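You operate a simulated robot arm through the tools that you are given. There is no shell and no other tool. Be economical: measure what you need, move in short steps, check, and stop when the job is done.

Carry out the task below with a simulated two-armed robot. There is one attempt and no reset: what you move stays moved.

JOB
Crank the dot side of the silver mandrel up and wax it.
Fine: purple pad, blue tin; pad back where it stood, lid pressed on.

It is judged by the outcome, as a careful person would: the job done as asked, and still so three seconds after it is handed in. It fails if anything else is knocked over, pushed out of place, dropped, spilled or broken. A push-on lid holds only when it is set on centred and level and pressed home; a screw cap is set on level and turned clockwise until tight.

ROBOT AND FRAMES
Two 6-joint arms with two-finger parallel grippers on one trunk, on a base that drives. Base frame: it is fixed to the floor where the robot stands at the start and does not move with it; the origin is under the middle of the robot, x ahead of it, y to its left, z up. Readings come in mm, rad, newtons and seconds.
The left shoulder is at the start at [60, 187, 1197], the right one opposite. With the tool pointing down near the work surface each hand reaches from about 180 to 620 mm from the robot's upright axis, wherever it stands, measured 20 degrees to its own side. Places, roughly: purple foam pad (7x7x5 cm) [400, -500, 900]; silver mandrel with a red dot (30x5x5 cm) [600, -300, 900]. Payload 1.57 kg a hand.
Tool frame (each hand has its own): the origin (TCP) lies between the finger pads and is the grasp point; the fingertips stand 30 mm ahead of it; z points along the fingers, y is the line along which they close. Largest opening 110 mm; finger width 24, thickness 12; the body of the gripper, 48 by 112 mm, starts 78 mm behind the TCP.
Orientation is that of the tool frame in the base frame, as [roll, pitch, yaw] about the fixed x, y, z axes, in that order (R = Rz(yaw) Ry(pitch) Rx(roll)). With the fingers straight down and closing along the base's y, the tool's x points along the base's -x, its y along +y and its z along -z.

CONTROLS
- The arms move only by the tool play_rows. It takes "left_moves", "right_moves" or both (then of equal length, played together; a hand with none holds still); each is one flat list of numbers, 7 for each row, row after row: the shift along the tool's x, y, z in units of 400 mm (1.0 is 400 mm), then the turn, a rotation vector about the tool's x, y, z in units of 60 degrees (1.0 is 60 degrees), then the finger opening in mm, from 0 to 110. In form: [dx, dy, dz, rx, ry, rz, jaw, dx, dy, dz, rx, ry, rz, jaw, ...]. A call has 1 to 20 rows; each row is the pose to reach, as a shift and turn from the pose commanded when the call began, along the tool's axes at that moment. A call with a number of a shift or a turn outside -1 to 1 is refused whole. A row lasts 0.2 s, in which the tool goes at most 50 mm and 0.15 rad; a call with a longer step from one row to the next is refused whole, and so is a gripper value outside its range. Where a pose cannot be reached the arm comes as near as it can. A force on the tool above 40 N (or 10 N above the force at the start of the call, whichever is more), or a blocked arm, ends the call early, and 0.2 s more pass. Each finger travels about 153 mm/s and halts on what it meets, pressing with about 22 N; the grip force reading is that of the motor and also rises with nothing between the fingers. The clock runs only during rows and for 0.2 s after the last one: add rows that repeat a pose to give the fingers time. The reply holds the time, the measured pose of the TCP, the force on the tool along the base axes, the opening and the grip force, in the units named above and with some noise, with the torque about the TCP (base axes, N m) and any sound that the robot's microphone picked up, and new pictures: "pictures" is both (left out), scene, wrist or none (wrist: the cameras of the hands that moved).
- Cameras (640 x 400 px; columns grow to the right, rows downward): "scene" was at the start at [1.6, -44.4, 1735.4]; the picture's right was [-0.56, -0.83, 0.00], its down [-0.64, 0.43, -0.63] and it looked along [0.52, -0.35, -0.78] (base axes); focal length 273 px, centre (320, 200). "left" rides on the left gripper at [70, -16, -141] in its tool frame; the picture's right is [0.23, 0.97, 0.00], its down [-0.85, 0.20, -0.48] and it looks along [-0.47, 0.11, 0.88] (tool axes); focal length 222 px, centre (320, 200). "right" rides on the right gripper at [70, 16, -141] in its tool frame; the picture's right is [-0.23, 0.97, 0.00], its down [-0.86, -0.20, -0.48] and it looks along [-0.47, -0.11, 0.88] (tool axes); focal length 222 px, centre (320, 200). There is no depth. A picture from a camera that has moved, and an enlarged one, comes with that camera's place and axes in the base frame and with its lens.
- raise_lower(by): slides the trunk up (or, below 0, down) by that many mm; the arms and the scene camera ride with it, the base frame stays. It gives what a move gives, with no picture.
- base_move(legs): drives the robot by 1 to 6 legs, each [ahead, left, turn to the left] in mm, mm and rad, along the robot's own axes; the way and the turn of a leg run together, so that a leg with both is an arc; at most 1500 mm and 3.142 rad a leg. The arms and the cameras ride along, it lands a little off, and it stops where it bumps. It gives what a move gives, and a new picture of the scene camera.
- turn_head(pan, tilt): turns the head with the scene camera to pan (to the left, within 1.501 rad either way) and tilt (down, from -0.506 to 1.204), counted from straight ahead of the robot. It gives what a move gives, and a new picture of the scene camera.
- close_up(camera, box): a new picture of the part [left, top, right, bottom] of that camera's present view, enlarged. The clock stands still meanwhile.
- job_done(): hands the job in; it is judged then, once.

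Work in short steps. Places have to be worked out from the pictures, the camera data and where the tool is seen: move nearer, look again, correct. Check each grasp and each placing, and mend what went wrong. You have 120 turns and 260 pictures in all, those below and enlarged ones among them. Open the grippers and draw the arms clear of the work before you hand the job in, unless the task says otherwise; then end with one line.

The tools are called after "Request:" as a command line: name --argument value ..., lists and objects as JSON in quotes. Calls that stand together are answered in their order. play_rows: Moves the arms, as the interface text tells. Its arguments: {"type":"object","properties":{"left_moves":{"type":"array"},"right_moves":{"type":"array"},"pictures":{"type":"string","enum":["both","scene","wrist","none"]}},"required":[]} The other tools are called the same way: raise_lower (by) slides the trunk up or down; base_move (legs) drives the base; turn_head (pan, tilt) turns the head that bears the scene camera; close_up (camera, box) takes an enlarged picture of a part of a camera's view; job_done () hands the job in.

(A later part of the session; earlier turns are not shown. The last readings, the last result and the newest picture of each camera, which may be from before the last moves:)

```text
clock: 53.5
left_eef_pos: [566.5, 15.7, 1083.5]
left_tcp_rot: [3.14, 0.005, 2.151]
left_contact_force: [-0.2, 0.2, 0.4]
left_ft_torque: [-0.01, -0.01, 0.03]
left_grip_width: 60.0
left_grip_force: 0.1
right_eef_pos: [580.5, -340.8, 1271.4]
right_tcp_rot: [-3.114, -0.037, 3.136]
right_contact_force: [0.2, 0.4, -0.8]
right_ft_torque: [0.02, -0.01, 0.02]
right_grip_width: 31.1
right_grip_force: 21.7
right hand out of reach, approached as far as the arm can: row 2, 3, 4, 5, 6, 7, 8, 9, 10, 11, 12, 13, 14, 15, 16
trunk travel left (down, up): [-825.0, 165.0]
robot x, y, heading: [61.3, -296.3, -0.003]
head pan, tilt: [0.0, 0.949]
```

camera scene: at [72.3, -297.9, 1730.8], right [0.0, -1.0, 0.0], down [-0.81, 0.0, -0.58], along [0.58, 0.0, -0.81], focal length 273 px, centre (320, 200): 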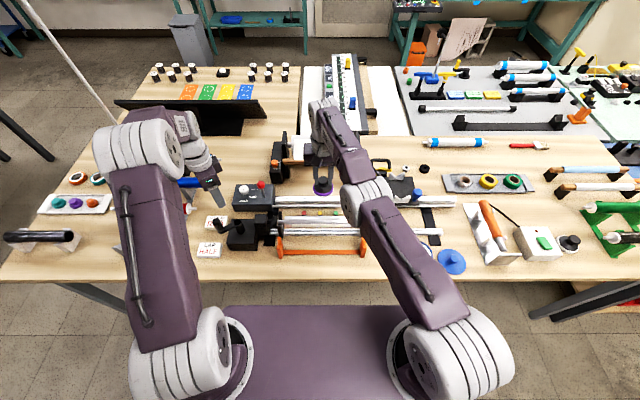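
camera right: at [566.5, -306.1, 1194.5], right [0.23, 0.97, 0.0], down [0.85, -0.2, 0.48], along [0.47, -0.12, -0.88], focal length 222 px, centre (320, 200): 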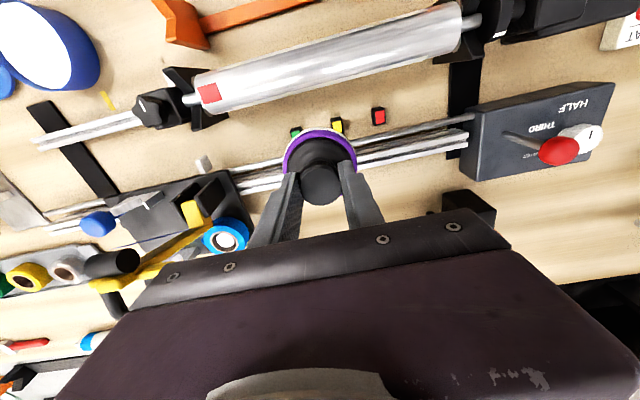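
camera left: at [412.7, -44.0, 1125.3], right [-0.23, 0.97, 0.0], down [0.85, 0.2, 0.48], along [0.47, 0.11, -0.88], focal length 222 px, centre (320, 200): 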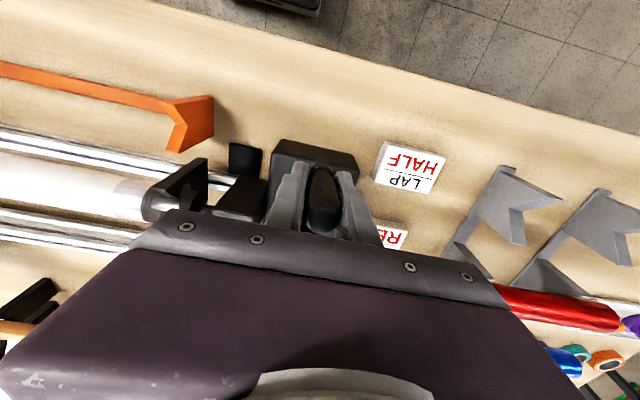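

I look at the arm's actual shape.

Request:
turn_head --pan -0.25 --tilt 0.85

```text
clock: 54.2
left_eef_pos: [566.6, 15.1, 1083.9]
left_tcp_rot: [-3.142, 0.004, 2.148]
left_contact_force: [-0.3, 1.1, 0.0]
left_ft_torque: [0.0, 0.02, 0.04]
left_grip_width: 60.1
left_grip_force: 0.1
right_eef_pos: [580.2, -341.0, 1270.9]
right_tcp_rot: [-3.113, -0.037, 3.138]
right_contact_force: [0.0, 0.0, -0.4]
right_ft_torque: [0.02, -0.02, -0.03]
right_grip_width: 30.9
right_grip_force: 22.0
trunk travel left (down, up): [-825.0, 165.0]
robot x, y, heading: [62.7, -293.2, -0.005]
head pan, tilt: [-0.25, 0.85]
camera scene: at [75.2, -316.9, 1738.3], right [-0.25, -0.97, 0.0], down [-0.73, 0.19, -0.66], along [0.64, -0.16, -0.75], focal length 273 px, centre (320, 200)
```

scene: 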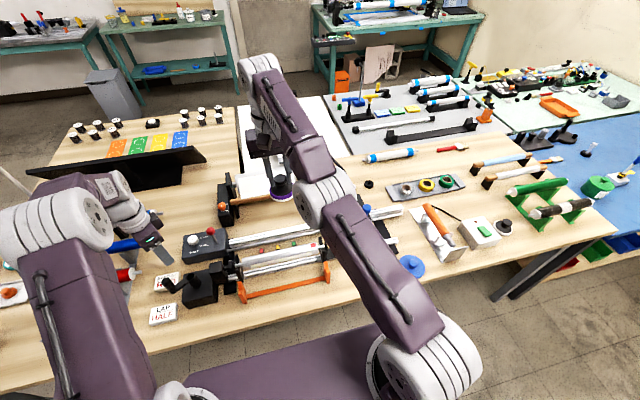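

The elbow is straight. A downward move should make it bend, so I command straight down 190 mm (still well above the rig).

Request:
play_rows --right_moves '[0, 0, 0.08, 0, 0, 0, 20, 0, 0, 0.16, 0, 0, 0, 20, 0, 0, 0.24, 0, 0, 0, 20, 0, 0, 0.32, 0, 0, 0, 20, 0, 0, 0.4, 0, 0, 0, 20, 0, 0, 0.47, 0, 0, 0, 20, 0, 0, 0.47, 0, 0, 0, 20, 0, 0, 0.47, 0, 0, 0, 20]' --pictures "none"

```text
clock: 56.0
left_eef_pos: [568.1, 15.0, 1083.1]
left_tcp_rot: [-3.14, 0.005, 2.149]
left_contact_force: [-0.4, -0.6, -0.4]
left_ft_torque: [0.0, 0.02, 0.01]
left_grip_width: 60.3
left_grip_force: 0.0
right_eef_pos: [580.0, -339.6, 1270.5]
right_tcp_rot: [-3.112, -0.039, 3.136]
right_contact_force: [-0.2, 0.3, -0.2]
right_ft_torque: [-0.02, 0.0, -0.02]
right_grip_width: 30.9
right_grip_force: 22.1
right hand out of reach, approached as far as the arm can: row 1, 2, 3, 4, 5, 6, 7, 8
trunk travel left (down, up): [-825.0, 165.0]
robot x, y, heading: [61.9, -291.2, -0.005]
head pan, tilt: [-0.25, 0.85]
```

No motion. I follow the stretch sphere outward and down to bring the arm level again.

Request:
play_rows --right_moves '[-0.03, 0.01, 0.05, 0, 0, 0, 20, -0.06, 0.02, 0.1, 0, 0, 0, 20, -0.085, 0.028, 0.16, 0, 0, 0, 20, -0.11, 0.035, 0.22, 0, 0, 0, 20, -0.13, 0.04, 0.28, 0, 0, 0, 20, -0.14, 0.043, 0.34, 0, 0, 0, 20, -0.15, 0.046, 0.4, 0, 0, 0, 20, -0.155, 0.048, 0.45, 0, 0, 0, 20, -0.155, 0.048, 0.5, 0, 0, 0, 20]' --pictures "none"

```text
clock: 58.0
left_eef_pos: [566.5, 15.2, 1083.7]
left_tcp_rot: [-3.14, 0.003, 2.149]
left_contact_force: [-0.3, 0.4, 0.4]
left_ft_torque: [0.0, -0.01, 0.02]
left_grip_width: 60.1
left_grip_force: 0.1
right_eef_pos: [628.7, -330.6, 1069.8]
right_tcp_rot: [-3.113, -0.038, 3.135]
right_contact_force: [0.1, -0.3, -0.7]
right_ft_torque: [0.0, 0.02, 0.04]
right_grip_width: 31.3
right_grip_force: 21.9
right hand out of reach, approached as far as the arm can: row 4, 5, 6, 7, 8
trunk travel left (down, up): [-825.0, 165.0]
robot x, y, heading: [60.9, -296.7, -0.005]
head pan, tilt: [-0.25, 0.85]
```

Row 9 was reached and the radius is now 9 mm inside the limit, so the elbow bends. I pull inward along the arm line in growing steps.

Request:
play_rows --right_moves '[0.005, -0.0015, 0, 0, 0, 0, 20, 0.012, -0.0036, 0, 0, 0, 0, 20, 0.025, -0.0075, 0, 0, 0, 0, 20, 0.04, -0.012, 0, 0, 0, 0, 20, 0.06, -0.018, 0, 0, 0, 0, 20, 0.09, -0.027, 0, 0, 0, 0, 20, 0.13, -0.04, 0, 0, 0, 0, 20, 0.17, -0.05, 0, 0, 0, 0, 20, 0.17, -0.05, 0, 0, 0, 0, 20]' --pictures "none"

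```text
clock: 60.0
left_eef_pos: [567.1, 15.8, 1083.4]
left_tcp_rot: [-3.141, 0.003, 2.148]
left_contact_force: [0.5, -0.1, 0.1]
left_ft_torque: [0.01, -0.01, 0.01]
left_grip_width: 60.1
left_grip_force: 0.0
right_eef_pos: [563.7, -348.8, 1076.0]
right_tcp_rot: [-3.115, -0.04, 3.136]
right_contact_force: [0.6, 0.3, -0.3]
right_ft_torque: [0.01, 0.02, 0.02]
right_grip_width: 31.0
right_grip_force: 21.9
trunk travel left (down, up): [-825.0, 165.0]
robot x, y, heading: [59.0, -295.1, -0.003]
head pan, tilt: [-0.25, 0.85]
```

The arm is free again. I level the tool to the pad's grasp attitude and go to (552,−372,1040).

Request:
play_rows --right_moves '[0.015, -0.03, 0.03, -0.01, -0.025, 0, 20, 0.029, -0.058, 0.06, -0.02, -0.0487, 0, 20, 0.029, -0.058, 0.085, -0.02, -0.0487, 0, 20, 0.029, -0.058, 0.085, -0.02, -0.0487, 0, 20]' --pictures "wrist"

Request:
turn_head --pan -0.1 --tilt 1.0

Request:
close_up --camera "scene" --box '[230, 170, 390, 270]'

```text
clock: 61.0
left_eef_pos: [566.6, 14.8, 1084.1]
left_tcp_rot: [3.141, 0.003, 2.147]
left_contact_force: [-0.3, 1.0, -0.4]
left_ft_torque: [-0.02, 0.0, 0.02]
left_grip_width: 59.9
left_grip_force: 0.1
right_eef_pos: [550.3, -373.2, 1041.1]
right_tcp_rot: [-3.135, 0.012, 3.138]
right_contact_force: [-0.7, 0.7, -0.2]
right_ft_torque: [0.03, 0.03, 0.04]
right_grip_width: 30.7
right_grip_force: 22.0
trunk travel left (down, up): [-825.0, 165.0]
robot x, y, heading: [62.6, -295.1, -0.004]
head pan, tilt: [-0.25, 0.85]
camera right: at [479.4, -356.0, 1179.9], right [0.23, 0.97, 0.0], down [0.85, -0.2, 0.49], along [0.48, -0.12, -0.87], focal length 222 px, centre (320, 200)
```

right: 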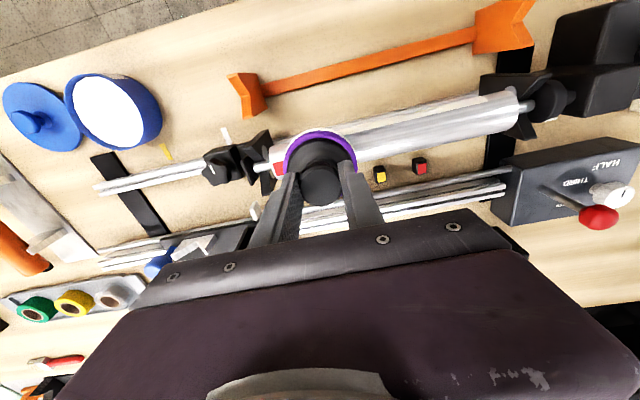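

```text
clock: 61.7
left_eef_pos: [567.6, 14.8, 1083.4]
left_tcp_rot: [3.141, 0.003, 2.148]
left_contact_force: [-0.3, 0.1, 0.8]
left_ft_torque: [0.0, 0.03, 0.0]
left_grip_width: 60.0
left_grip_force: 0.1
right_eef_pos: [550.1, -373.2, 1040.2]
right_tcp_rot: [-3.134, 0.012, 3.14]
right_contact_force: [0.3, 0.4, 0.2]
right_ft_torque: [-0.01, -0.01, -0.04]
right_grip_width: 31.0
right_grip_force: 22.0
trunk travel left (down, up): [-825.0, 165.0]
robot x, y, heading: [56.4, -296.5, -0.005]
head pan, tilt: [-0.099, 1.0]
camera scene: at [68.6, -304.7, 1727.3], right [-0.1, -0.99, 0.0], down [-0.84, 0.09, -0.54], along [0.54, -0.06, -0.84], focal length 273 px, centre (320, 200)
```

scene: 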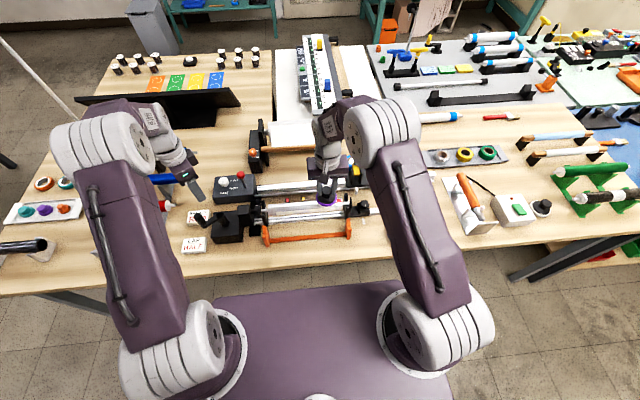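

```text
4.00 times, centred on (310, 220) of scene
camera zoom: at [68.6, -304.7, 1727.3], right [-0.1, -0.99, 0.0], down [-0.84, 0.09, -0.54], along [0.54, -0.06, -0.84], focal length 1091 px, centre (360, 120)
```

zoom: 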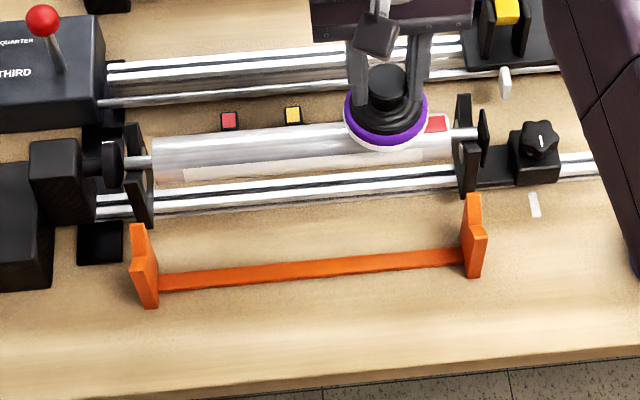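

The pad is aligned over the right part of the mandrel. I lower it in small steps towards contact (expected TCP z≈1016).

Request:
play_rows --right_moves '[-0.004, 0, 0.02, 0, 0, 0, 20, -0.004, 0, 0.04, 0, 0, 0, 20, -0.004, 0, 0.045, 0, 0, 0, 20, -0.004, 0, 0.05, 0, 0, 0, 20, -0.004, 0, 0.055, 0, 0, 0, 20, -0.004, 0, 0.055, 0, 0, 0, 20]' --pictures "none"

Request:
close_up --camera "scene" --box '[290, 190, 360, 235]'

```text
clock: 63.1
left_eef_pos: [567.6, 14.6, 1083.9]
left_tcp_rot: [-3.141, 0.005, 2.147]
left_contact_force: [0.1, 0.0, -0.5]
left_ft_torque: [-0.01, -0.04, -0.02]
left_grip_width: 59.9
left_grip_force: 0.0
right_eef_pos: [551.2, -374.3, 1020.4]
right_tcp_rot: [-3.133, 0.011, 3.138]
right_contact_force: [-1.1, 0.6, -0.7]
right_ft_torque: [0.03, -0.04, 0.02]
right_grip_width: 30.6
right_grip_force: 21.6
trunk travel left (down, up): [-825.0, 165.0]
robot x, y, heading: [64.8, -297.1, -0.005]
head pan, tilt: [-0.099, 1.0]
```

```text
8.89 times, centred on (325, 212) of scene
camera zoom: at [68.7, -304.6, 1727.2], right [-0.1, -0.99, 0.0], down [-0.84, 0.09, -0.54], along [0.54, -0.06, -0.84], focal length 2424 px, centre (276, 89)
```

zoom: 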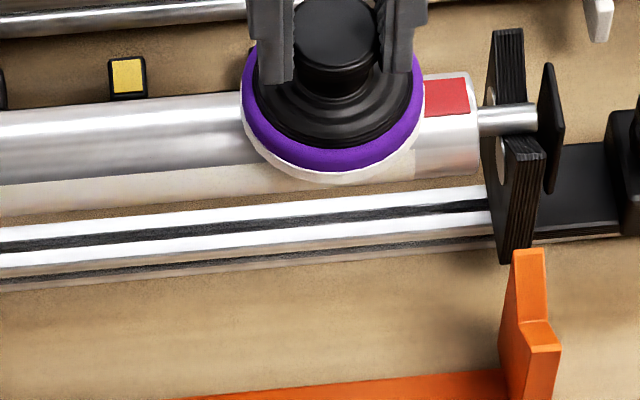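

Pad edge ends right at the dot. Continue down 1 mm at a time.

Request:
play_rows --right_moves '[0, 0, 0.0025, 0, 0, 0, 20, 0, 0, 0.005, 0, 0, 0, 20, 0, 0, 0.0075, 0, 0, 0, 20, 0, 0, 0.01, 0, 0, 0, 20, 0, 0, 0.01, 0, 0, 0, 20]' --pictures "none"

```text
clock: 64.3
left_eef_pos: [566.8, 14.1, 1083.5]
left_tcp_rot: [-3.141, 0.003, 2.148]
left_contact_force: [0.6, 0.6, -0.1]
left_ft_torque: [0.0, 0.0, 0.0]
left_grip_width: 60.1
left_grip_force: 0.0
right_eef_pos: [551.6, -373.2, 1015.7]
right_tcp_rot: [-3.135, 0.016, 3.138]
right_contact_force: [1.4, -0.9, 8.2]
right_ft_torque: [0.2, -0.12, -0.09]
right_grip_width: 31.0
right_grip_force: 21.9
trunk travel left (down, up): [-825.0, 165.0]
robot x, y, heading: [63.8, -297.7, -0.004]
head pan, tilt: [-0.099, 1.0]
```

Contact with 8 N. I stroke along the mandrel to y≈−236 at constant height.

Request:
play_rows --right_moves '[0, 0.02, 0, 0, 0, 0, 20, 0, 0.045, 0, 0, 0, 0, 20, 0, 0.07, 0, 0, 0, 0, 20, 0, 0.095, 0, 0, 0, 0, 20, 0, 0.12, 0, 0, 0, 0, 20, 0, 0.145, 0, 0, 0, 0, 20, 0, 0.17, 0, 0, 0, 0, 20, 0, 0.195, 0, 0, 0, 0, 20, 0, 0.22, 0, 0, 0, 0, 20, 0, 0.245, 0, 0, 0, 0, 20, 0, 0.27, 0, 0, 0, 0, 20, 0, 0.295, 0, 0, 0, 0, 20, 0, 0.32, 0, 0, 0, 0, 20, 0, 0.3425, 0, 0, 0, 0, 20, 0, 0.3425, 0, 0, 0, 0, 20]' --pictures "none"

Request:
close_up --camera "scene" --box '[250, 180, 370, 250]'

```text
clock: 67.5
left_eef_pos: [565.1, 13.0, 1085.0]
left_tcp_rot: [3.139, 0.002, 2.148]
left_contact_force: [0.3, -0.6, -0.1]
left_ft_torque: [0.0, 0.0, 0.02]
left_grip_width: 60.0
left_grip_force: 0.0
right_eef_pos: [551.3, -237.4, 1015.6]
right_tcp_rot: [-3.137, 0.018, 3.136]
right_contact_force: [2.4, -12.1, 19.6]
right_ft_torque: [-0.32, -0.16, -0.04]
right_grip_width: 30.7
right_grip_force: 22.0
trunk travel left (down, up): [-825.0, 165.0]
robot x, y, heading: [62.5, -295.5, -0.008]
head pan, tilt: [-0.099, 1.0]
```

```text
5.33 times, centred on (310, 215) of scene
camera zoom: at [65.9, -308.8, 1727.3], right [-0.1, -0.99, 0.0], down [-0.84, 0.09, -0.54], along [0.54, -0.05, -0.84], focal length 1455 px, centre (373, 120)
```

zoom: 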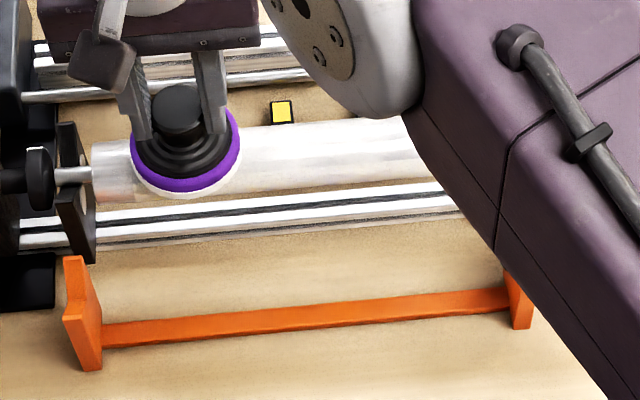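

The strip behind the pad has turned white. I go 4 mm further left, then make a return stroke to the right end and lift off.

Request:
play_rows --right_moves '[0, 0.01, -0.001, 0, 0, 0, 20, 0, -0.015, -0.002, 0, 0, 0, 20, 0, -0.04, -0.0025, 0, 0, 0, 20, 0, -0.065, -0.0025, 0, 0, 0, 20, 0, -0.09, -0.0025, 0, 0, 0, 20, 0, -0.115, -0.0025, 0, 0, 0, 20, 0, -0.14, -0.0025, 0, 0, 0, 20, 0, -0.165, -0.0025, 0, 0, 0, 20, 0, -0.19, -0.0025, 0, 0, 0, 20, 0, -0.215, -0.002, 0, 0, 0, 20, 0, -0.24, -0.001, 0, 0, 0, 20, 0, -0.265, 0, 0, 0, 0, 20, 0, -0.29, 0, 0, 0, 0, 20, 0, -0.315, 0, 0, 0, 0, 20, 0, -0.34, 0, 0, 0, 0, 20, 0, -0.345, 0, 0, 0, 0, 20, 0, -0.345, -0.05, 0, 0, 0, 20, 0, -0.345, -0.13, 0, 0, 0, 20, 0, -0.42, -0.2, 0, 0, 0, 20, 0, -0.5, -0.2, 0, 0, 0, 20]' --pictures "none"

Request:
close_up --camera "scene" --box '[250, 180, 370, 250]'

```text
clock: 71.7
left_eef_pos: [566.8, 12.8, 1084.0]
left_tcp_rot: [3.141, 0.002, 2.147]
left_contact_force: [-0.3, -0.5, -0.4]
left_ft_torque: [0.03, -0.02, 0.0]
left_grip_width: 59.9
left_grip_force: 0.1
right_eef_pos: [551.3, -439.1, 1096.8]
right_tcp_rot: [-3.135, 0.011, 3.139]
right_contact_force: [-0.2, -0.2, -0.8]
right_ft_torque: [0.01, -0.02, 0.0]
right_grip_width: 31.1
right_grip_force: 22.5
trunk travel left (down, up): [-825.0, 165.0]
robot x, y, heading: [62.0, -292.8, 0.0]
head pan, tilt: [-0.099, 1.0]
```

```text
5.33 times, centred on (310, 215) of scene
camera zoom: at [69.3, -306.8, 1727.2], right [-0.1, -0.99, 0.0], down [-0.84, 0.09, -0.54], along [0.54, -0.05, -0.84], focal length 1455 px, centre (373, 120)
```

zoom: 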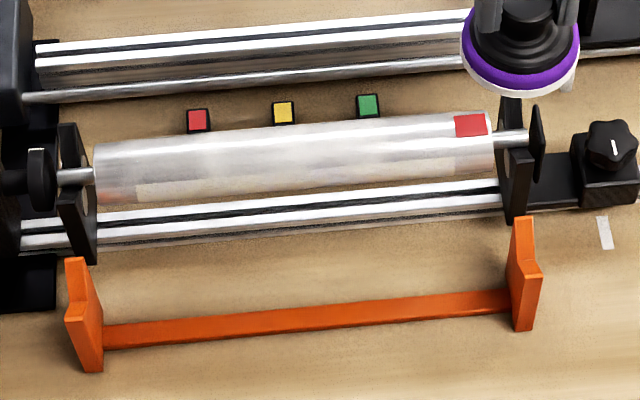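

Request:
close_up --camera "scene" --box '[262, 195, 310, 225]'

Request:
close_up --camera "scene" --box '[305, 190, 353, 220]'

```text
13.33 times, centred on (286, 210) of scene
camera zoom: at [69.3, -306.8, 1727.2], right [-0.1, -0.99, 0.0], down [-0.84, 0.09, -0.54], along [0.54, -0.05, -0.84], focal length 3637 px, centre (773, 67)
```

zoom: 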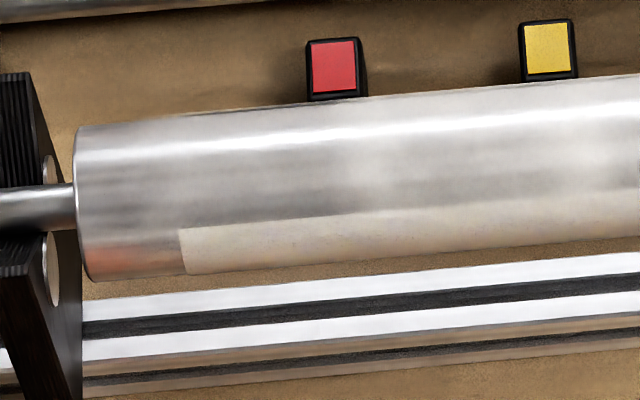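

```text
13.33 times, centred on (329, 205) of scene
camera zoom: at [69.3, -306.8, 1727.2], right [-0.1, -0.99, 0.0], down [-0.84, 0.09, -0.54], along [0.54, -0.05, -0.84], focal length 3637 px, centre (200, 133)
```

zoom: 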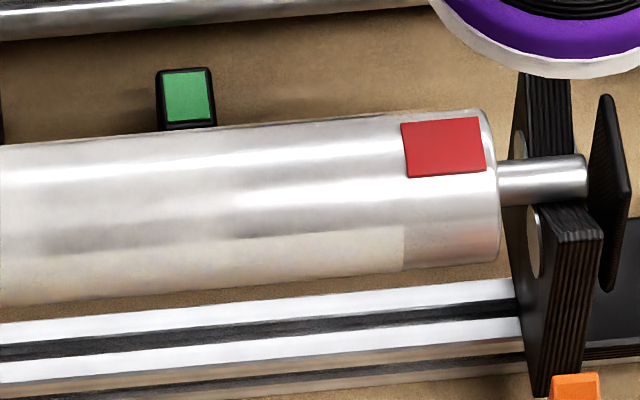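

A wax haze is visible but it looks patchy. I look from the right wrist camera at the top of the mandrel.

Request:
close_up --camera "right" --box '[280, 40, 560, 215]'

Request:
close_up --camera "left" --box '[0, 0, 640, 400]'

```text
2.29 times, centred on (420, 128) of right
camera zoom: at [481.3, -421.9, 1236.0], right [0.23, 0.97, 0.0], down [0.85, -0.2, 0.49], along [0.48, -0.12, -0.87], focal length 508 px, centre (91, 366)
```

zoom: 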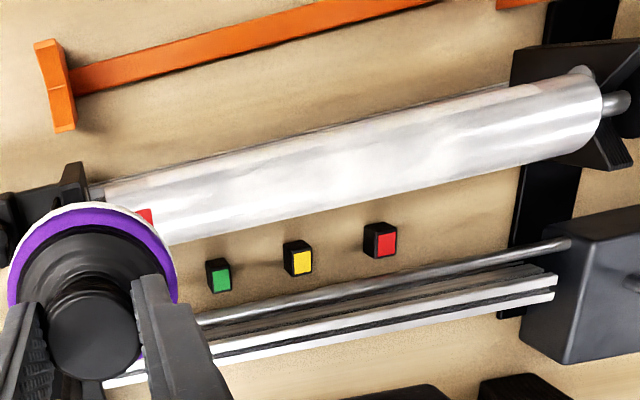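

```text
1.00 times, centred on (320, 200) of left (not enlarged: the box is as wide or as high as the picture)
camera zoom: at [516.2, 63.5, 1224.0], right [0.69, 0.72, 0.0], down [0.63, -0.61, 0.48], along [0.35, -0.33, -0.88], focal length 222 px, centre (320, 200)
```

zoom: 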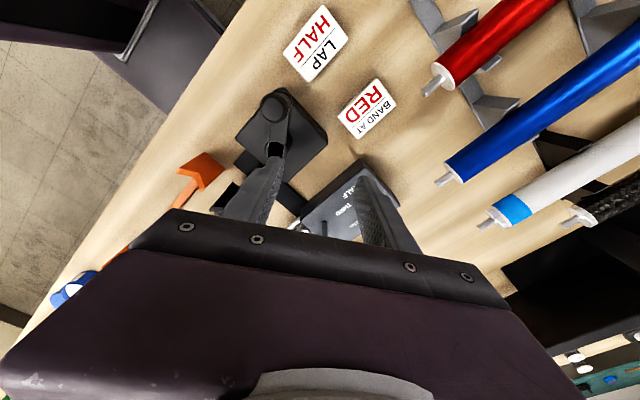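

The middle is well covered, the ends less. I make further passes, going slightly further at the ends and dwelling there.

Request:
play_rows --right_moves '[0, 0.08, 0, 0, 0, 0, 20, 0, 0.155, 0.05, 0, 0, 0, 20, 0, 0.155, 0.15, 0, 0, 0, 20, 0, 0.155, 0.195, 0, 0, 0, 20, 0, 0.155, 0.2, 0, 0, 0, 20, 0, 0.155, 0.202, 0, 0, 0, 20, 0, 0.185, 0.202, 0, 0, 0, 20, 0, 0.215, 0.202, 0, 0, 0, 20, 0, 0.245, 0.202, 0, 0, 0, 20, 0, 0.275, 0.202, 0, 0, 0, 20, 0, 0.305, 0.202, 0, 0, 0, 20, 0, 0.335, 0.202, 0, 0, 0, 20, 0, 0.365, 0.202, 0, 0, 0, 20, 0, 0.395, 0.202, 0, 0, 0, 20, 0, 0.425, 0.202, 0, 0, 0, 20, 0, 0.455, 0.202, 0, 0, 0, 20, 0, 0.485, 0.202, 0, 0, 0, 20, 0, 0.515, 0.202, 0, 0, 0, 20, 0, 0.515, 0.202, 0, 0, 0, 20]' --pictures "none"

```text
clock: 75.7
left_eef_pos: [565.7, 12.8, 1086.0]
left_tcp_rot: [3.141, 0.001, 2.149]
left_contact_force: [0.7, -0.8, 0.0]
left_ft_torque: [-0.01, 0.01, 0.02]
left_grip_width: 59.9
left_grip_force: 0.0
right_eef_pos: [552.4, -230.6, 1014.8]
right_tcp_rot: [-3.136, 0.014, 3.138]
right_contact_force: [0.1, -9.0, 14.5]
right_ft_torque: [-0.22, -0.05, -0.02]
right_grip_width: 30.6
right_grip_force: 22.3
trunk travel left (down, up): [-825.0, 165.0]
robot x, y, heading: [62.0, -297.9, -0.0]
head pan, tilt: [-0.099, 1.0]
```

Pressing with 14 N at the left end. I stroke back to the right end with a short extra rub there, then lift.

Request:
play_rows --right_moves '[0, -0.03, 0, 0, 0, 0, 20, 0, 0, 0, 0, 0, 0, 20, 0, -0.03, 0, 0, 0, 0, 20, 0, -0.06, 0, 0, 0, 0, 20, 0, -0.09, 0, 0, 0, 0, 20, 0, -0.12, 0, 0, 0, 0, 20, 0, -0.15, 0, 0, 0, 0, 20, 0, -0.18, 0, 0, 0, 0, 20, 0, -0.21, 0, 0, 0, 0, 20, 0, -0.24, 0, 0, 0, 0, 20, 0, -0.27, 0, 0, 0, 0, 20, 0, -0.3, 0, 0, 0, 0, 20, 0, -0.33, 0, 0, 0, 0, 20, 0, -0.363, 0, 0, 0, 0, 20, 0, -0.33, 0, 0, 0, 0, 20, 0, -0.363, 0, 0, 0, 0, 20, 0, -0.363, -0.06, 0, 0, 0, 20, 0, -0.363, -0.16, 0, 0, 0, 20, 0, -0.45, -0.2, 0, 0, 0, 20, 0, -0.53, -0.2, 0, 0, 0, 20]' --pictures "none"

Request:
close_up --camera "right" --box '[280, 40, 560, 215]'

Request:
close_up --camera "scene" --box '[260, 185, 360, 245]'

```text
clock: 79.9
left_eef_pos: [566.9, 13.2, 1083.5]
left_tcp_rot: [-3.141, 0.002, 2.148]
left_contact_force: [0.5, 0.3, 1.0]
left_ft_torque: [0.02, 0.04, 0.01]
left_grip_width: 59.8
left_grip_force: 0.1
right_eef_pos: [553.0, -443.1, 1096.4]
right_tcp_rot: [-3.135, 0.011, 3.139]
right_contact_force: [0.1, -0.1, 0.2]
right_ft_torque: [-0.02, 0.02, 0.02]
right_grip_width: 31.2
right_grip_force: 21.9
trunk travel left (down, up): [-825.0, 165.0]
robot x, y, heading: [57.7, -296.0, -0.004]
head pan, tilt: [-0.099, 1.0]
```

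```text
2.29 times, centred on (420, 128) of right
camera zoom: at [481.4, -426.2, 1234.7], right [0.23, 0.97, 0.0], down [0.85, -0.2, 0.49], along [0.48, -0.12, -0.87], focal length 508 px, centre (91, 366)
```

zoom: 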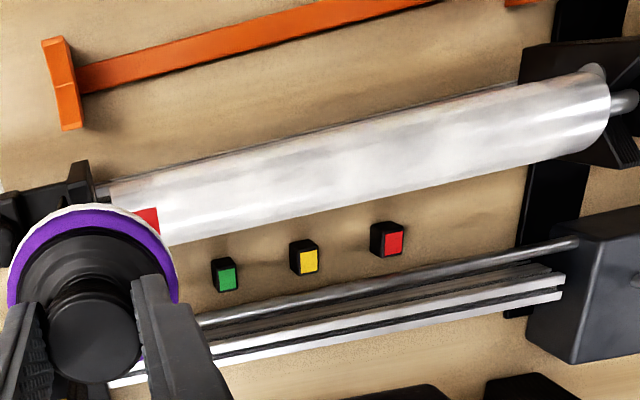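

```text
6.40 times, centred on (310, 215) of scene
camera zoom: at [69.3, -306.7, 1727.2], right [-0.1, -0.99, 0.0], down [-0.84, 0.09, -0.54], along [0.54, -0.05, -0.84], focal length 1746 px, centre (384, 104)
```

zoom: 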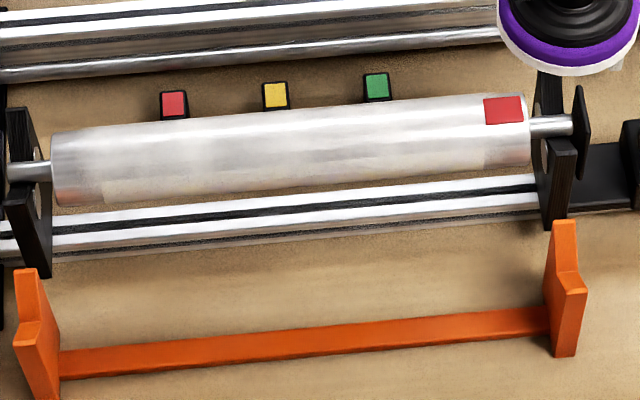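

The coat is denser and reaches further; the ends are still thinner. One more double pass with more rubbing at both ends.

Request:
play_rows --right_moves '[0, 0.08, 0, 0, 0, 0, 20, 0, 0.163, 0.05, 0, 0, 0, 20, 0, 0.163, 0.15, 0, 0, 0, 20, 0, 0.163, 0.195, 0, 0, 0, 20, 0, 0.163, 0.202, 0, 0, 0, 20, 0, 0.193, 0.203, 0, 0, 0, 20, 0, 0.163, 0.203, 0, 0, 0, 20, 0, 0.193, 0.203, 0, 0, 0, 20, 0, 0.163, 0.203, 0, 0, 0, 20, 0, 0.203, 0.203, 0, 0, 0, 20, 0, 0.243, 0.203, 0, 0, 0, 20, 0, 0.283, 0.203, 0, 0, 0, 20, 0, 0.323, 0.203, 0, 0, 0, 20, 0, 0.363, 0.203, 0, 0, 0, 20, 0, 0.403, 0.203, 0, 0, 0, 20, 0, 0.443, 0.203, 0, 0, 0, 20, 0, 0.483, 0.203, 0, 0, 0, 20, 0, 0.526, 0.203, 0, 0, 0, 20, 0, 0.526, 0.203, 0, 0, 0, 20]' --pictures "none"

Request:
play_rows --right_moves '[0, -0.03, 0, 0, 0, 0, 20, 0, 0, 0, 0, 0, 0, 20, 0, -0.03, 0, 0, 0, 0, 20, 0, 0, 0, 0, 0, 0, 20, 0, -0.04, 0, 0, 0, 0, 20, 0, -0.08, 0, 0, 0, 0, 20, 0, -0.12, 0, 0, 0, 0, 20, 0, -0.16, 0, 0, 0, 0, 20, 0, -0.2, 0, 0, 0, 0, 20, 0, -0.24, 0, 0, 0, 0, 20, 0, -0.28, 0, 0, 0, 0, 20, 0, -0.32, 0, 0, 0, 0, 20, 0, -0.36, 0, 0, 0, 0, 20, 0, -0.33, 0, 0, 0, 0, 20, 0, -0.36, 0, 0, 0, 0, 20, 0, -0.36, -0.06, 0, 0, 0, 20, 0, -0.36, -0.16, 0, 0, 0, 20, 0, -0.45, -0.2, 0, 0, 0, 20, 0, -0.53, -0.2, 0, 0, 0, 20]' --pictures "none"

Request:
close_up --camera "right" --box '[280, 40, 560, 215]'

Request:
close_up --camera "scene" --box '[260, 185, 360, 245]'

```text
clock: 83.9
left_eef_pos: [565.3, 12.9, 1085.4]
left_tcp_rot: [3.141, 0.001, 2.15]
left_contact_force: [-0.1, -0.6, -0.5]
left_ft_torque: [0.01, 0.02, 0.0]
left_grip_width: 59.9
left_grip_force: 0.1
right_eef_pos: [551.0, -233.3, 1014.2]
right_tcp_rot: [-3.135, 0.015, 3.139]
right_contact_force: [1.6, -10.6, 17.7]
right_ft_torque: [-0.29, -0.15, -0.04]
right_grip_width: 31.0
right_grip_force: 22.3
trunk travel left (down, up): [-825.0, 165.0]
robot x, y, heading: [62.6, -296.0, -0.002]
head pan, tilt: [-0.099, 1.0]
```

```text
clock: 87.9
left_eef_pos: [567.2, 13.0, 1084.6]
left_tcp_rot: [-3.141, 0.001, 2.149]
left_contact_force: [-0.7, 0.3, 0.7]
left_ft_torque: [0.01, -0.02, -0.01]
left_grip_width: 60.2
left_grip_force: 0.0
right_eef_pos: [553.0, -441.9, 1095.8]
right_tcp_rot: [-3.135, 0.012, 3.136]
right_contact_force: [0.2, -0.3, -1.2]
right_ft_torque: [0.0, 0.04, -0.03]
right_grip_width: 30.9
right_grip_force: 21.8
trunk travel left (down, up): [-825.0, 165.0]
robot x, y, heading: [60.7, -294.7, -0.003]
head pan, tilt: [-0.099, 1.0]
```

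```text
2.29 times, centred on (420, 128) of right
camera zoom: at [482.6, -425.6, 1234.5], right [0.23, 0.97, 0.0], down [0.85, -0.2, 0.49], along [0.48, -0.12, -0.87], focal length 508 px, centre (91, 366)
```

zoom: 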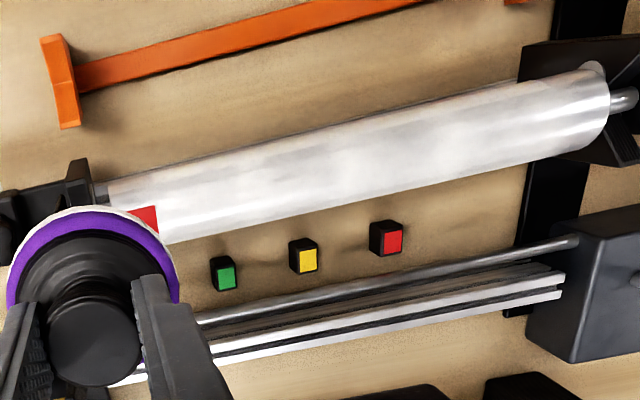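

```text
6.40 times, centred on (310, 215) of scene
camera zoom: at [69.1, -306.8, 1727.2], right [-0.1, -0.99, 0.0], down [-0.84, 0.09, -0.54], along [0.54, -0.05, -0.84], focal length 1746 px, centre (384, 104)
```

zoom: 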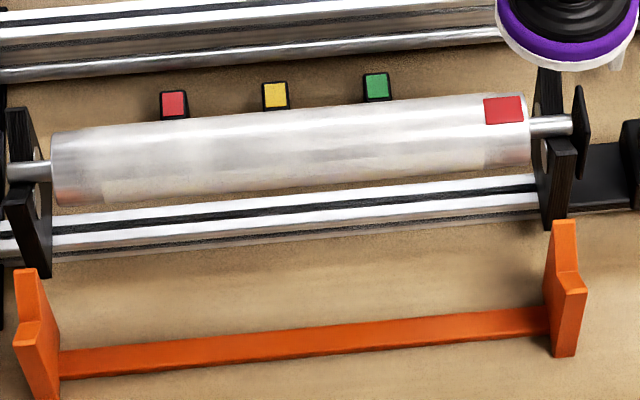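

Request:
close_up --camera "scene" --box '[262, 195, 310, 225]'

Request:
close_up --camera "scene" --box '[305, 190, 353, 220]'

```text
13.33 times, centred on (286, 210) of scene
camera zoom: at [69.1, -306.8, 1727.2], right [-0.1, -0.99, 0.0], down [-0.84, 0.09, -0.54], along [0.54, -0.05, -0.84], focal length 3637 px, centre (773, 67)
```

zoom: 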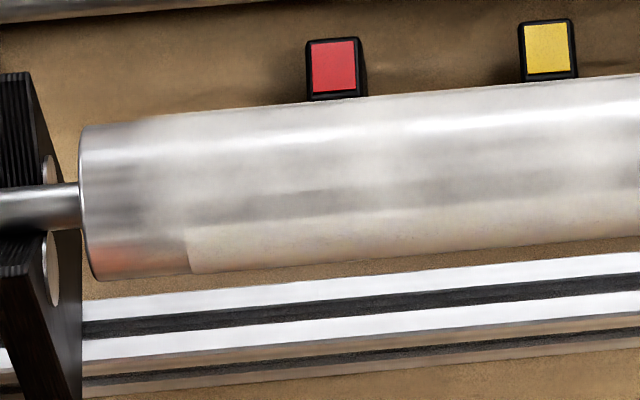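

```text
13.33 times, centred on (329, 205) of scene
camera zoom: at [69.1, -306.8, 1727.2], right [-0.1, -0.99, 0.0], down [-0.84, 0.09, -0.54], along [0.54, -0.05, -0.84], focal length 3637 px, centre (200, 133)
```

zoom: 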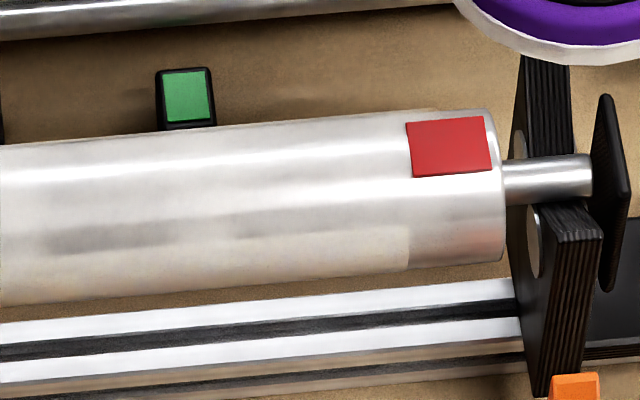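

The coat now runs over the whole strip from the left edge up to the dot, dot on top. I return the pad: above its old place (443,−506), down to 20 mm above the bench, and check.

Request:
play_rows --right_moves '[0.09, -0.05, 0, 0, 0, 0, 20, 0.18, -0.1, 0, 0, 0, 0, 20, 0.275, -0.16, 0, 0, 0, 0, 20, 0.275, -0.16, 0.1, 0, 0, 0, 20, 0.275, -0.16, 0.2, 0, 0, 0, 20, 0.275, -0.16, 0.3, 0, 0, 0, 20, 0.275, -0.16, 0.4, 0, 0, 0, 20, 0.275, -0.16, 0.41, 0, 0, 0, 20, 0.275, -0.16, 0.41, 0, 0, 0, 20]' --pictures "none"

Request:
close_up --camera "scene" --box '[320, 200, 440, 280]'

```text
clock: 89.9
left_eef_pos: [566.5, 16.0, 1083.4]
left_tcp_rot: [3.14, 0.004, 2.149]
left_contact_force: [-0.9, 0.3, -0.3]
left_ft_torque: [0.02, 0.01, -0.01]
left_grip_width: 60.0
left_grip_force: 0.0
right_eef_pos: [443.2, -507.7, 929.7]
right_tcp_rot: [-3.135, 0.013, 3.138]
right_contact_force: [0.3, -0.1, 0.4]
right_ft_torque: [0.01, 0.01, -0.04]
right_grip_width: 30.9
right_grip_force: 22.0
trunk travel left (down, up): [-825.0, 165.0]
robot x, y, heading: [63.8, -293.6, -0.003]
head pan, tilt: [-0.099, 1.0]
```

```text
5.00 times, centred on (380, 240) of scene
camera zoom: at [68.1, -304.5, 1727.2], right [-0.1, -0.99, 0.0], down [-0.84, 0.09, -0.54], along [0.54, -0.06, -0.84], focal length 1364 px, centre (20, 0)
```

zoom: 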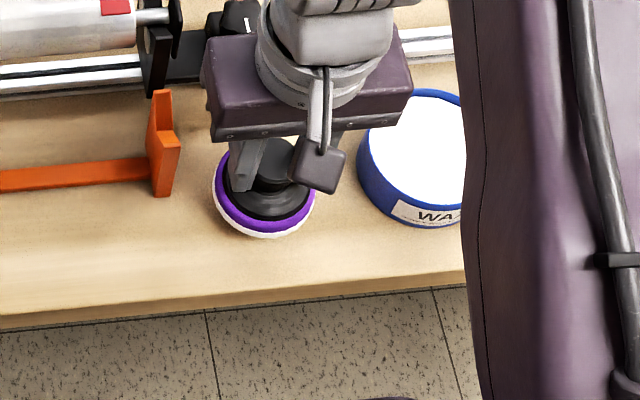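

Right above its old place. I lower it to z≈911, open and rise.

Request:
play_rows --right_moves '[0.001, 0.003, 0.02, 0, 0, 0, 20, 0.001, 0.003, 0.035, 0, 0, 0, 20, 0.001, 0.003, 0.041, 0, 0, 0, 20, 0.001, 0.003, 0.045, 0, 0, 0, 20, 0.001, 0.003, 0.047, 0, 0, 0, 20, 0.001, 0.003, 0.047, 0, 0, 0, 20]' --pictures "none"

```text
clock: 91.3
left_eef_pos: [567.4, 14.2, 1082.9]
left_tcp_rot: [3.14, 0.003, 2.149]
left_contact_force: [0.1, 0.5, -0.4]
left_ft_torque: [0.0, 0.0, -0.01]
left_grip_width: 59.9
left_grip_force: 0.1
right_eef_pos: [443.2, -507.1, 911.5]
right_tcp_rot: [-3.135, 0.011, 3.138]
right_contact_force: [0.4, 0.3, -1.3]
right_ft_torque: [-0.04, -0.01, 0.02]
right_grip_width: 31.0
right_grip_force: 21.7
trunk travel left (down, up): [-825.0, 165.0]
robot x, y, heading: [63.5, -297.2, 0.001]
head pan, tilt: [-0.099, 1.0]
```

No contact felt yet; go on 1 mm at a time.

Request:
play_rows --right_moves '[0, 0, 0.0025, 0, 0, 0, 20, 0, 0, 0.005, 0, 0, 0, 20, 0, 0, 0.005, 0, 0, 0, 20]' --pictures "none"

```text
clock: 92.1
left_eef_pos: [567.0, 15.7, 1082.3]
left_tcp_rot: [-3.14, 0.002, 2.148]
left_contact_force: [1.0, 0.1, 1.2]
left_ft_torque: [0.01, 0.01, 0.01]
left_grip_width: 59.7
left_grip_force: 0.1
right_eef_pos: [441.9, -507.0, 908.6]
right_tcp_rot: [-3.136, 0.012, 3.138]
right_contact_force: [0.0, 0.0, -0.6]
right_ft_torque: [-0.02, 0.03, -0.02]
right_grip_width: 30.8
right_grip_force: 22.0
trunk travel left (down, up): [-825.0, 165.0]
robot x, y, heading: [60.5, -298.2, -0.004]
head pan, tilt: [-0.099, 1.0]
```

Request:
close_up --camera "scene" --box '[350, 215, 400, 250]'

```text
11.43 times, centred on (375, 232) of scene
camera zoom: at [68.7, -304.6, 1727.2], right [-0.1, -0.99, 0.0], down [-0.84, 0.09, -0.54], along [0.54, -0.06, -0.84], focal length 3117 px, centre (-309, -171)
```

zoom: 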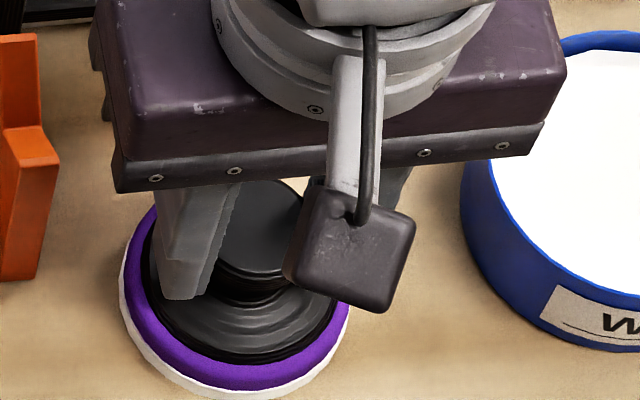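

The pad seems all but touching the bench. Down 1 mm steps further until a force shows.

Request:
play_rows --right_moves '[0, 0, 0.0025, 0, 0, 0, 20, 0, 0, 0.005, 0, 0, 0, 20, 0, 0, 0.005, 0, 0, 0, 20]' --pictures "none"

```text
clock: 92.9
left_eef_pos: [567.0, 13.7, 1084.5]
left_tcp_rot: [-3.141, 0.002, 2.149]
left_contact_force: [0.8, 0.4, 0.2]
left_ft_torque: [0.02, 0.02, 0.02]
left_grip_width: 59.9
left_grip_force: 0.1
right_eef_pos: [442.4, -506.4, 907.5]
right_tcp_rot: [-3.135, 0.014, 3.138]
right_contact_force: [-0.1, -2.0, 13.4]
right_ft_torque: [0.13, 0.14, 0.03]
right_grip_width: 31.0
right_grip_force: 22.4
trunk travel left (down, up): [-825.0, 165.0]
robot x, y, heading: [64.1, -297.3, -0.005]
head pan, tilt: [-0.099, 1.0]
```

The pad stands on the bench (13 N). I open and rise, and check.

Request:
play_rows --right_moves '[0, 0, -0.003, 0, 0, 0, 45, 0, 0, -0.003, 0, 0, 0, 60, 0, 0, -0.05, 0, 0, 0, 60, 0, 0, -0.15, 0, 0, 0, 60, 0, 0, -0.25, 0, 0, 0, 60, 0, 0, -0.25, 0, 0, 0, 60]' --pictures "wrist"

Request:
turn_head --pan -0.45 --tilt 1.0

Request:
close_up --camera "scene" --box '[240, 180, 380, 270]'

```text
clock: 94.3
left_eef_pos: [568.4, 14.1, 1083.7]
left_tcp_rot: [-3.139, 0.004, 2.149]
left_contact_force: [-0.5, 0.0, 0.4]
left_ft_torque: [0.0, 0.03, -0.02]
left_grip_width: 59.9
left_grip_force: 0.0
right_eef_pos: [443.6, -505.4, 1003.2]
right_tcp_rot: [-3.135, 0.012, 3.138]
right_contact_force: [0.1, -0.2, 0.4]
right_ft_torque: [0.0, 0.0, 0.01]
right_grip_width: 60.0
right_grip_force: 0.1
trunk travel left (down, up): [-825.0, 165.0]
robot x, y, heading: [58.4, -301.5, -0.005]
head pan, tilt: [-0.099, 1.0]
camera right: at [374.0, -487.6, 1142.9], right [0.23, 0.97, 0.0], down [0.85, -0.2, 0.49], along [0.48, -0.12, -0.87], focal length 222 px, centre (320, 200)
```

right: 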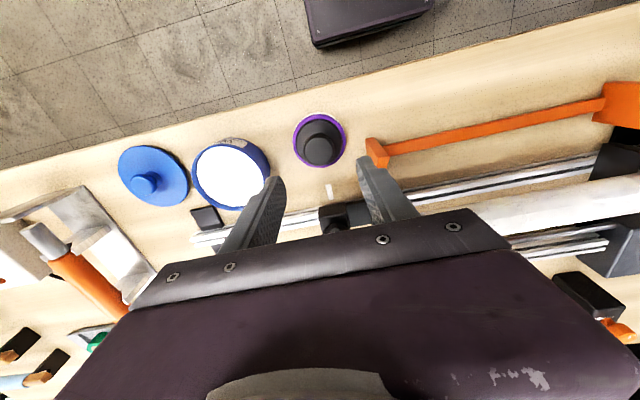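

```text
clock: 95.2
left_eef_pos: [566.4, 15.0, 1083.1]
left_tcp_rot: [3.141, 0.004, 2.148]
left_contact_force: [0.9, 0.3, 0.5]
left_ft_torque: [-0.01, 0.02, -0.01]
left_grip_width: 60.1
left_grip_force: 0.0
right_eef_pos: [444.0, -504.5, 1004.8]
right_tcp_rot: [-3.135, 0.011, 3.137]
right_contact_force: [0.2, 0.1, -0.6]
right_ft_torque: [0.0, 0.01, -0.01]
right_grip_width: 60.0
right_grip_force: 0.2
trunk travel left (down, up): [-825.0, 165.0]
robot x, y, heading: [61.3, -293.2, -0.005]
head pan, tilt: [-0.45, 1.0]
camera scene: at [62.0, -327.9, 1727.2], right [-0.44, -0.9, 0.0], down [-0.76, 0.37, -0.54], along [0.49, -0.24, -0.84], focal length 273 px, centre (320, 200)
```

scene: 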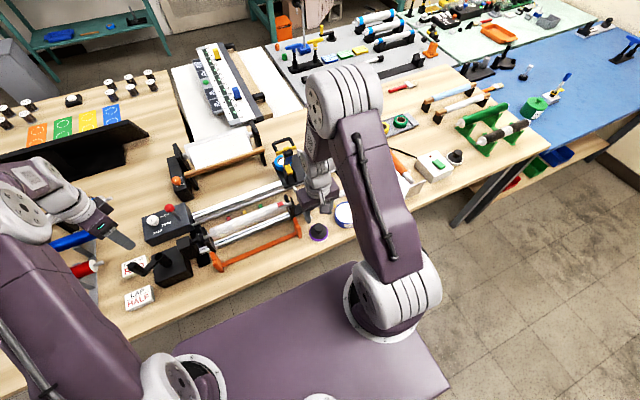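

```text
4.44 times, centred on (310, 225) of scene
camera zoom: at [62.0, -327.9, 1727.2], right [-0.44, -0.9, 0.0], down [-0.76, 0.37, -0.54], along [0.49, -0.24, -0.84], focal length 1212 px, centre (364, 89)
```

zoom: 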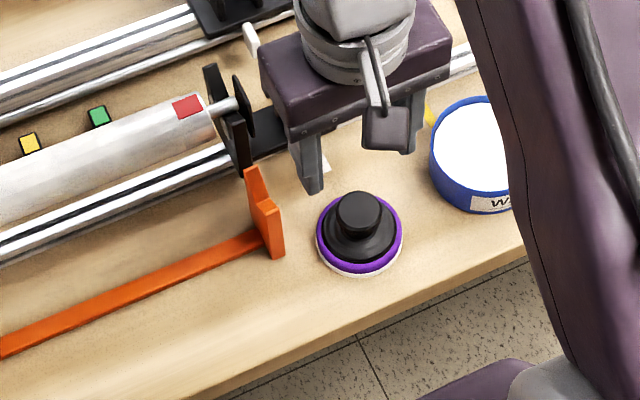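

The pad stands at its old spot. I go to above the lid's knob at (440,−749), levelling the tool, and check.

Request:
play_rows --right_moves '[0, -0.1, 0, -0.003, 0.006, 0, 60, 0.002, -0.2, 0, -0.0063, 0.0115, 0, 60, 0.004, -0.3, 0, -0.0063, 0.0115, 0, 60, 0.006, -0.4, 0, -0.0063, 0.0115, 0, 60, 0.008, -0.5, 0, -0.0063, 0.0115, 0, 60, 0.01, -0.61, 0, -0.0063, 0.0115, 0, 60, 0.01, -0.61, 0.1, -0.0063, 0.0115, 0, 60, 0.01, -0.61, 0.12, -0.0063, 0.0115, 0, 60, 0.01, -0.61, 0.12, -0.0063, 0.0115, 0, 60]' --pictures "wrist"

Request:
close_up --camera "right" --box '[230, 80, 480, 230]'

```text
clock: 97.2
left_eef_pos: [565.9, 14.6, 1083.7]
left_tcp_rot: [-3.141, 0.003, 2.149]
left_contact_force: [-0.4, 0.0, 0.2]
left_ft_torque: [0.0, -0.02, 0.03]
left_grip_width: 60.1
left_grip_force: 0.1
right_eef_pos: [437.9, -750.6, 959.6]
right_tcp_rot: [-3.14, 0.003, 3.137]
right_contact_force: [0.3, 0.3, -0.3]
right_ft_torque: [0.0, -0.01, -0.02]
right_grip_width: 59.8
right_grip_force: 0.0
trunk travel left (down, up): [-825.0, 165.0]
robot x, y, heading: [62.2, -295.8, -0.002]
head pan, tilt: [-0.45, 1.0]
camera right: at [368.5, -733.6, 1100.1], right [0.23, 0.97, 0.0], down [0.85, -0.2, 0.48], along [0.47, -0.11, -0.88], focal length 222 px, centre (320, 200)
```

right: 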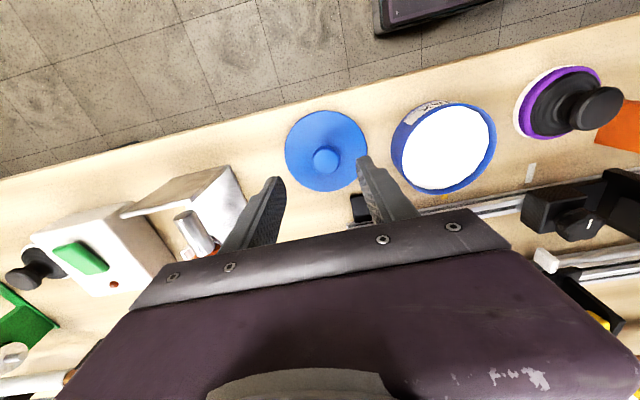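

```text
2.56 times, centred on (355, 155) of right
camera zoom: at [368.5, -733.6, 1100.1], right [0.23, 0.97, 0.0], down [0.85, -0.2, 0.48], along [0.47, -0.11, -0.88], focal length 569 px, centre (230, 315)
```

zoom: 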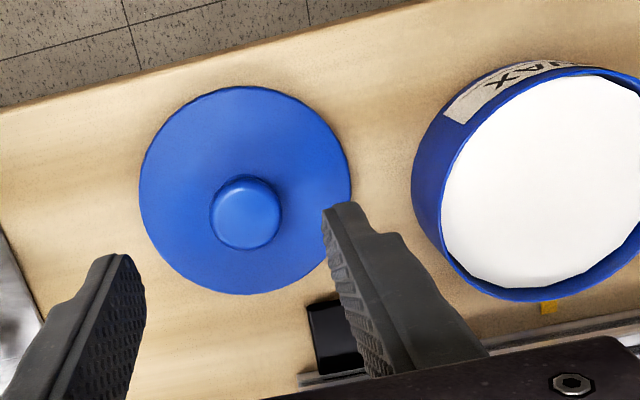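

The lid's knob is at (440.5,−745). I correct 5 mm in y and go down to z≈891, then close.

Request:
play_rows --right_moves '[-0.006, 0.0135, 0.05, 0, 0, 0, 60, -0.006, 0.0135, 0.1, 0, 0, 0, 60, -0.006, 0.0135, 0.15, 0, 0, 0, 60, -0.006, 0.0135, 0.1705, 0, 0, 0, 60, -0.006, 0.0135, 0.1705, 0, 0, 0, 40, -0.006, 0.0135, 0.1705, 0, 0, 0, 18, -0.006, 0.0135, 0.1705, 0, 0, 0, 10, -0.006, 0.0135, 0.1705, 0, 0, 0, 10]' --pictures "wrist"

```text
clock: 99.0
left_eef_pos: [567.2, 14.3, 1083.6]
left_tcp_rot: [3.14, 0.004, 2.15]
left_contact_force: [0.7, 0.5, 0.4]
left_ft_torque: [0.01, 0.01, 0.03]
left_grip_width: 59.8
left_grip_force: 0.1
right_eef_pos: [440.1, -745.4, 893.1]
right_tcp_rot: [-3.141, 0.0, 3.138]
right_contact_force: [-0.3, -0.6, 0.9]
right_ft_torque: [-0.02, 0.01, 0.0]
right_grip_width: 21.1
right_grip_force: 22.1
trunk travel left (down, up): [-825.0, 165.0]
robot x, y, heading: [53.8, -297.3, -0.002]
head pan, tilt: [-0.45, 1.0]
camera right: at [370.6, -728.6, 1032.8], right [0.23, 0.97, 0.0], down [0.85, -0.2, 0.48], along [0.47, -0.11, -0.88], focal length 222 px, centre (320, 200)
```

right: 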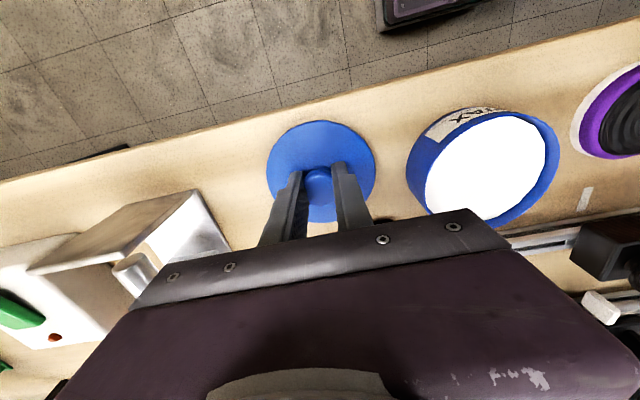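

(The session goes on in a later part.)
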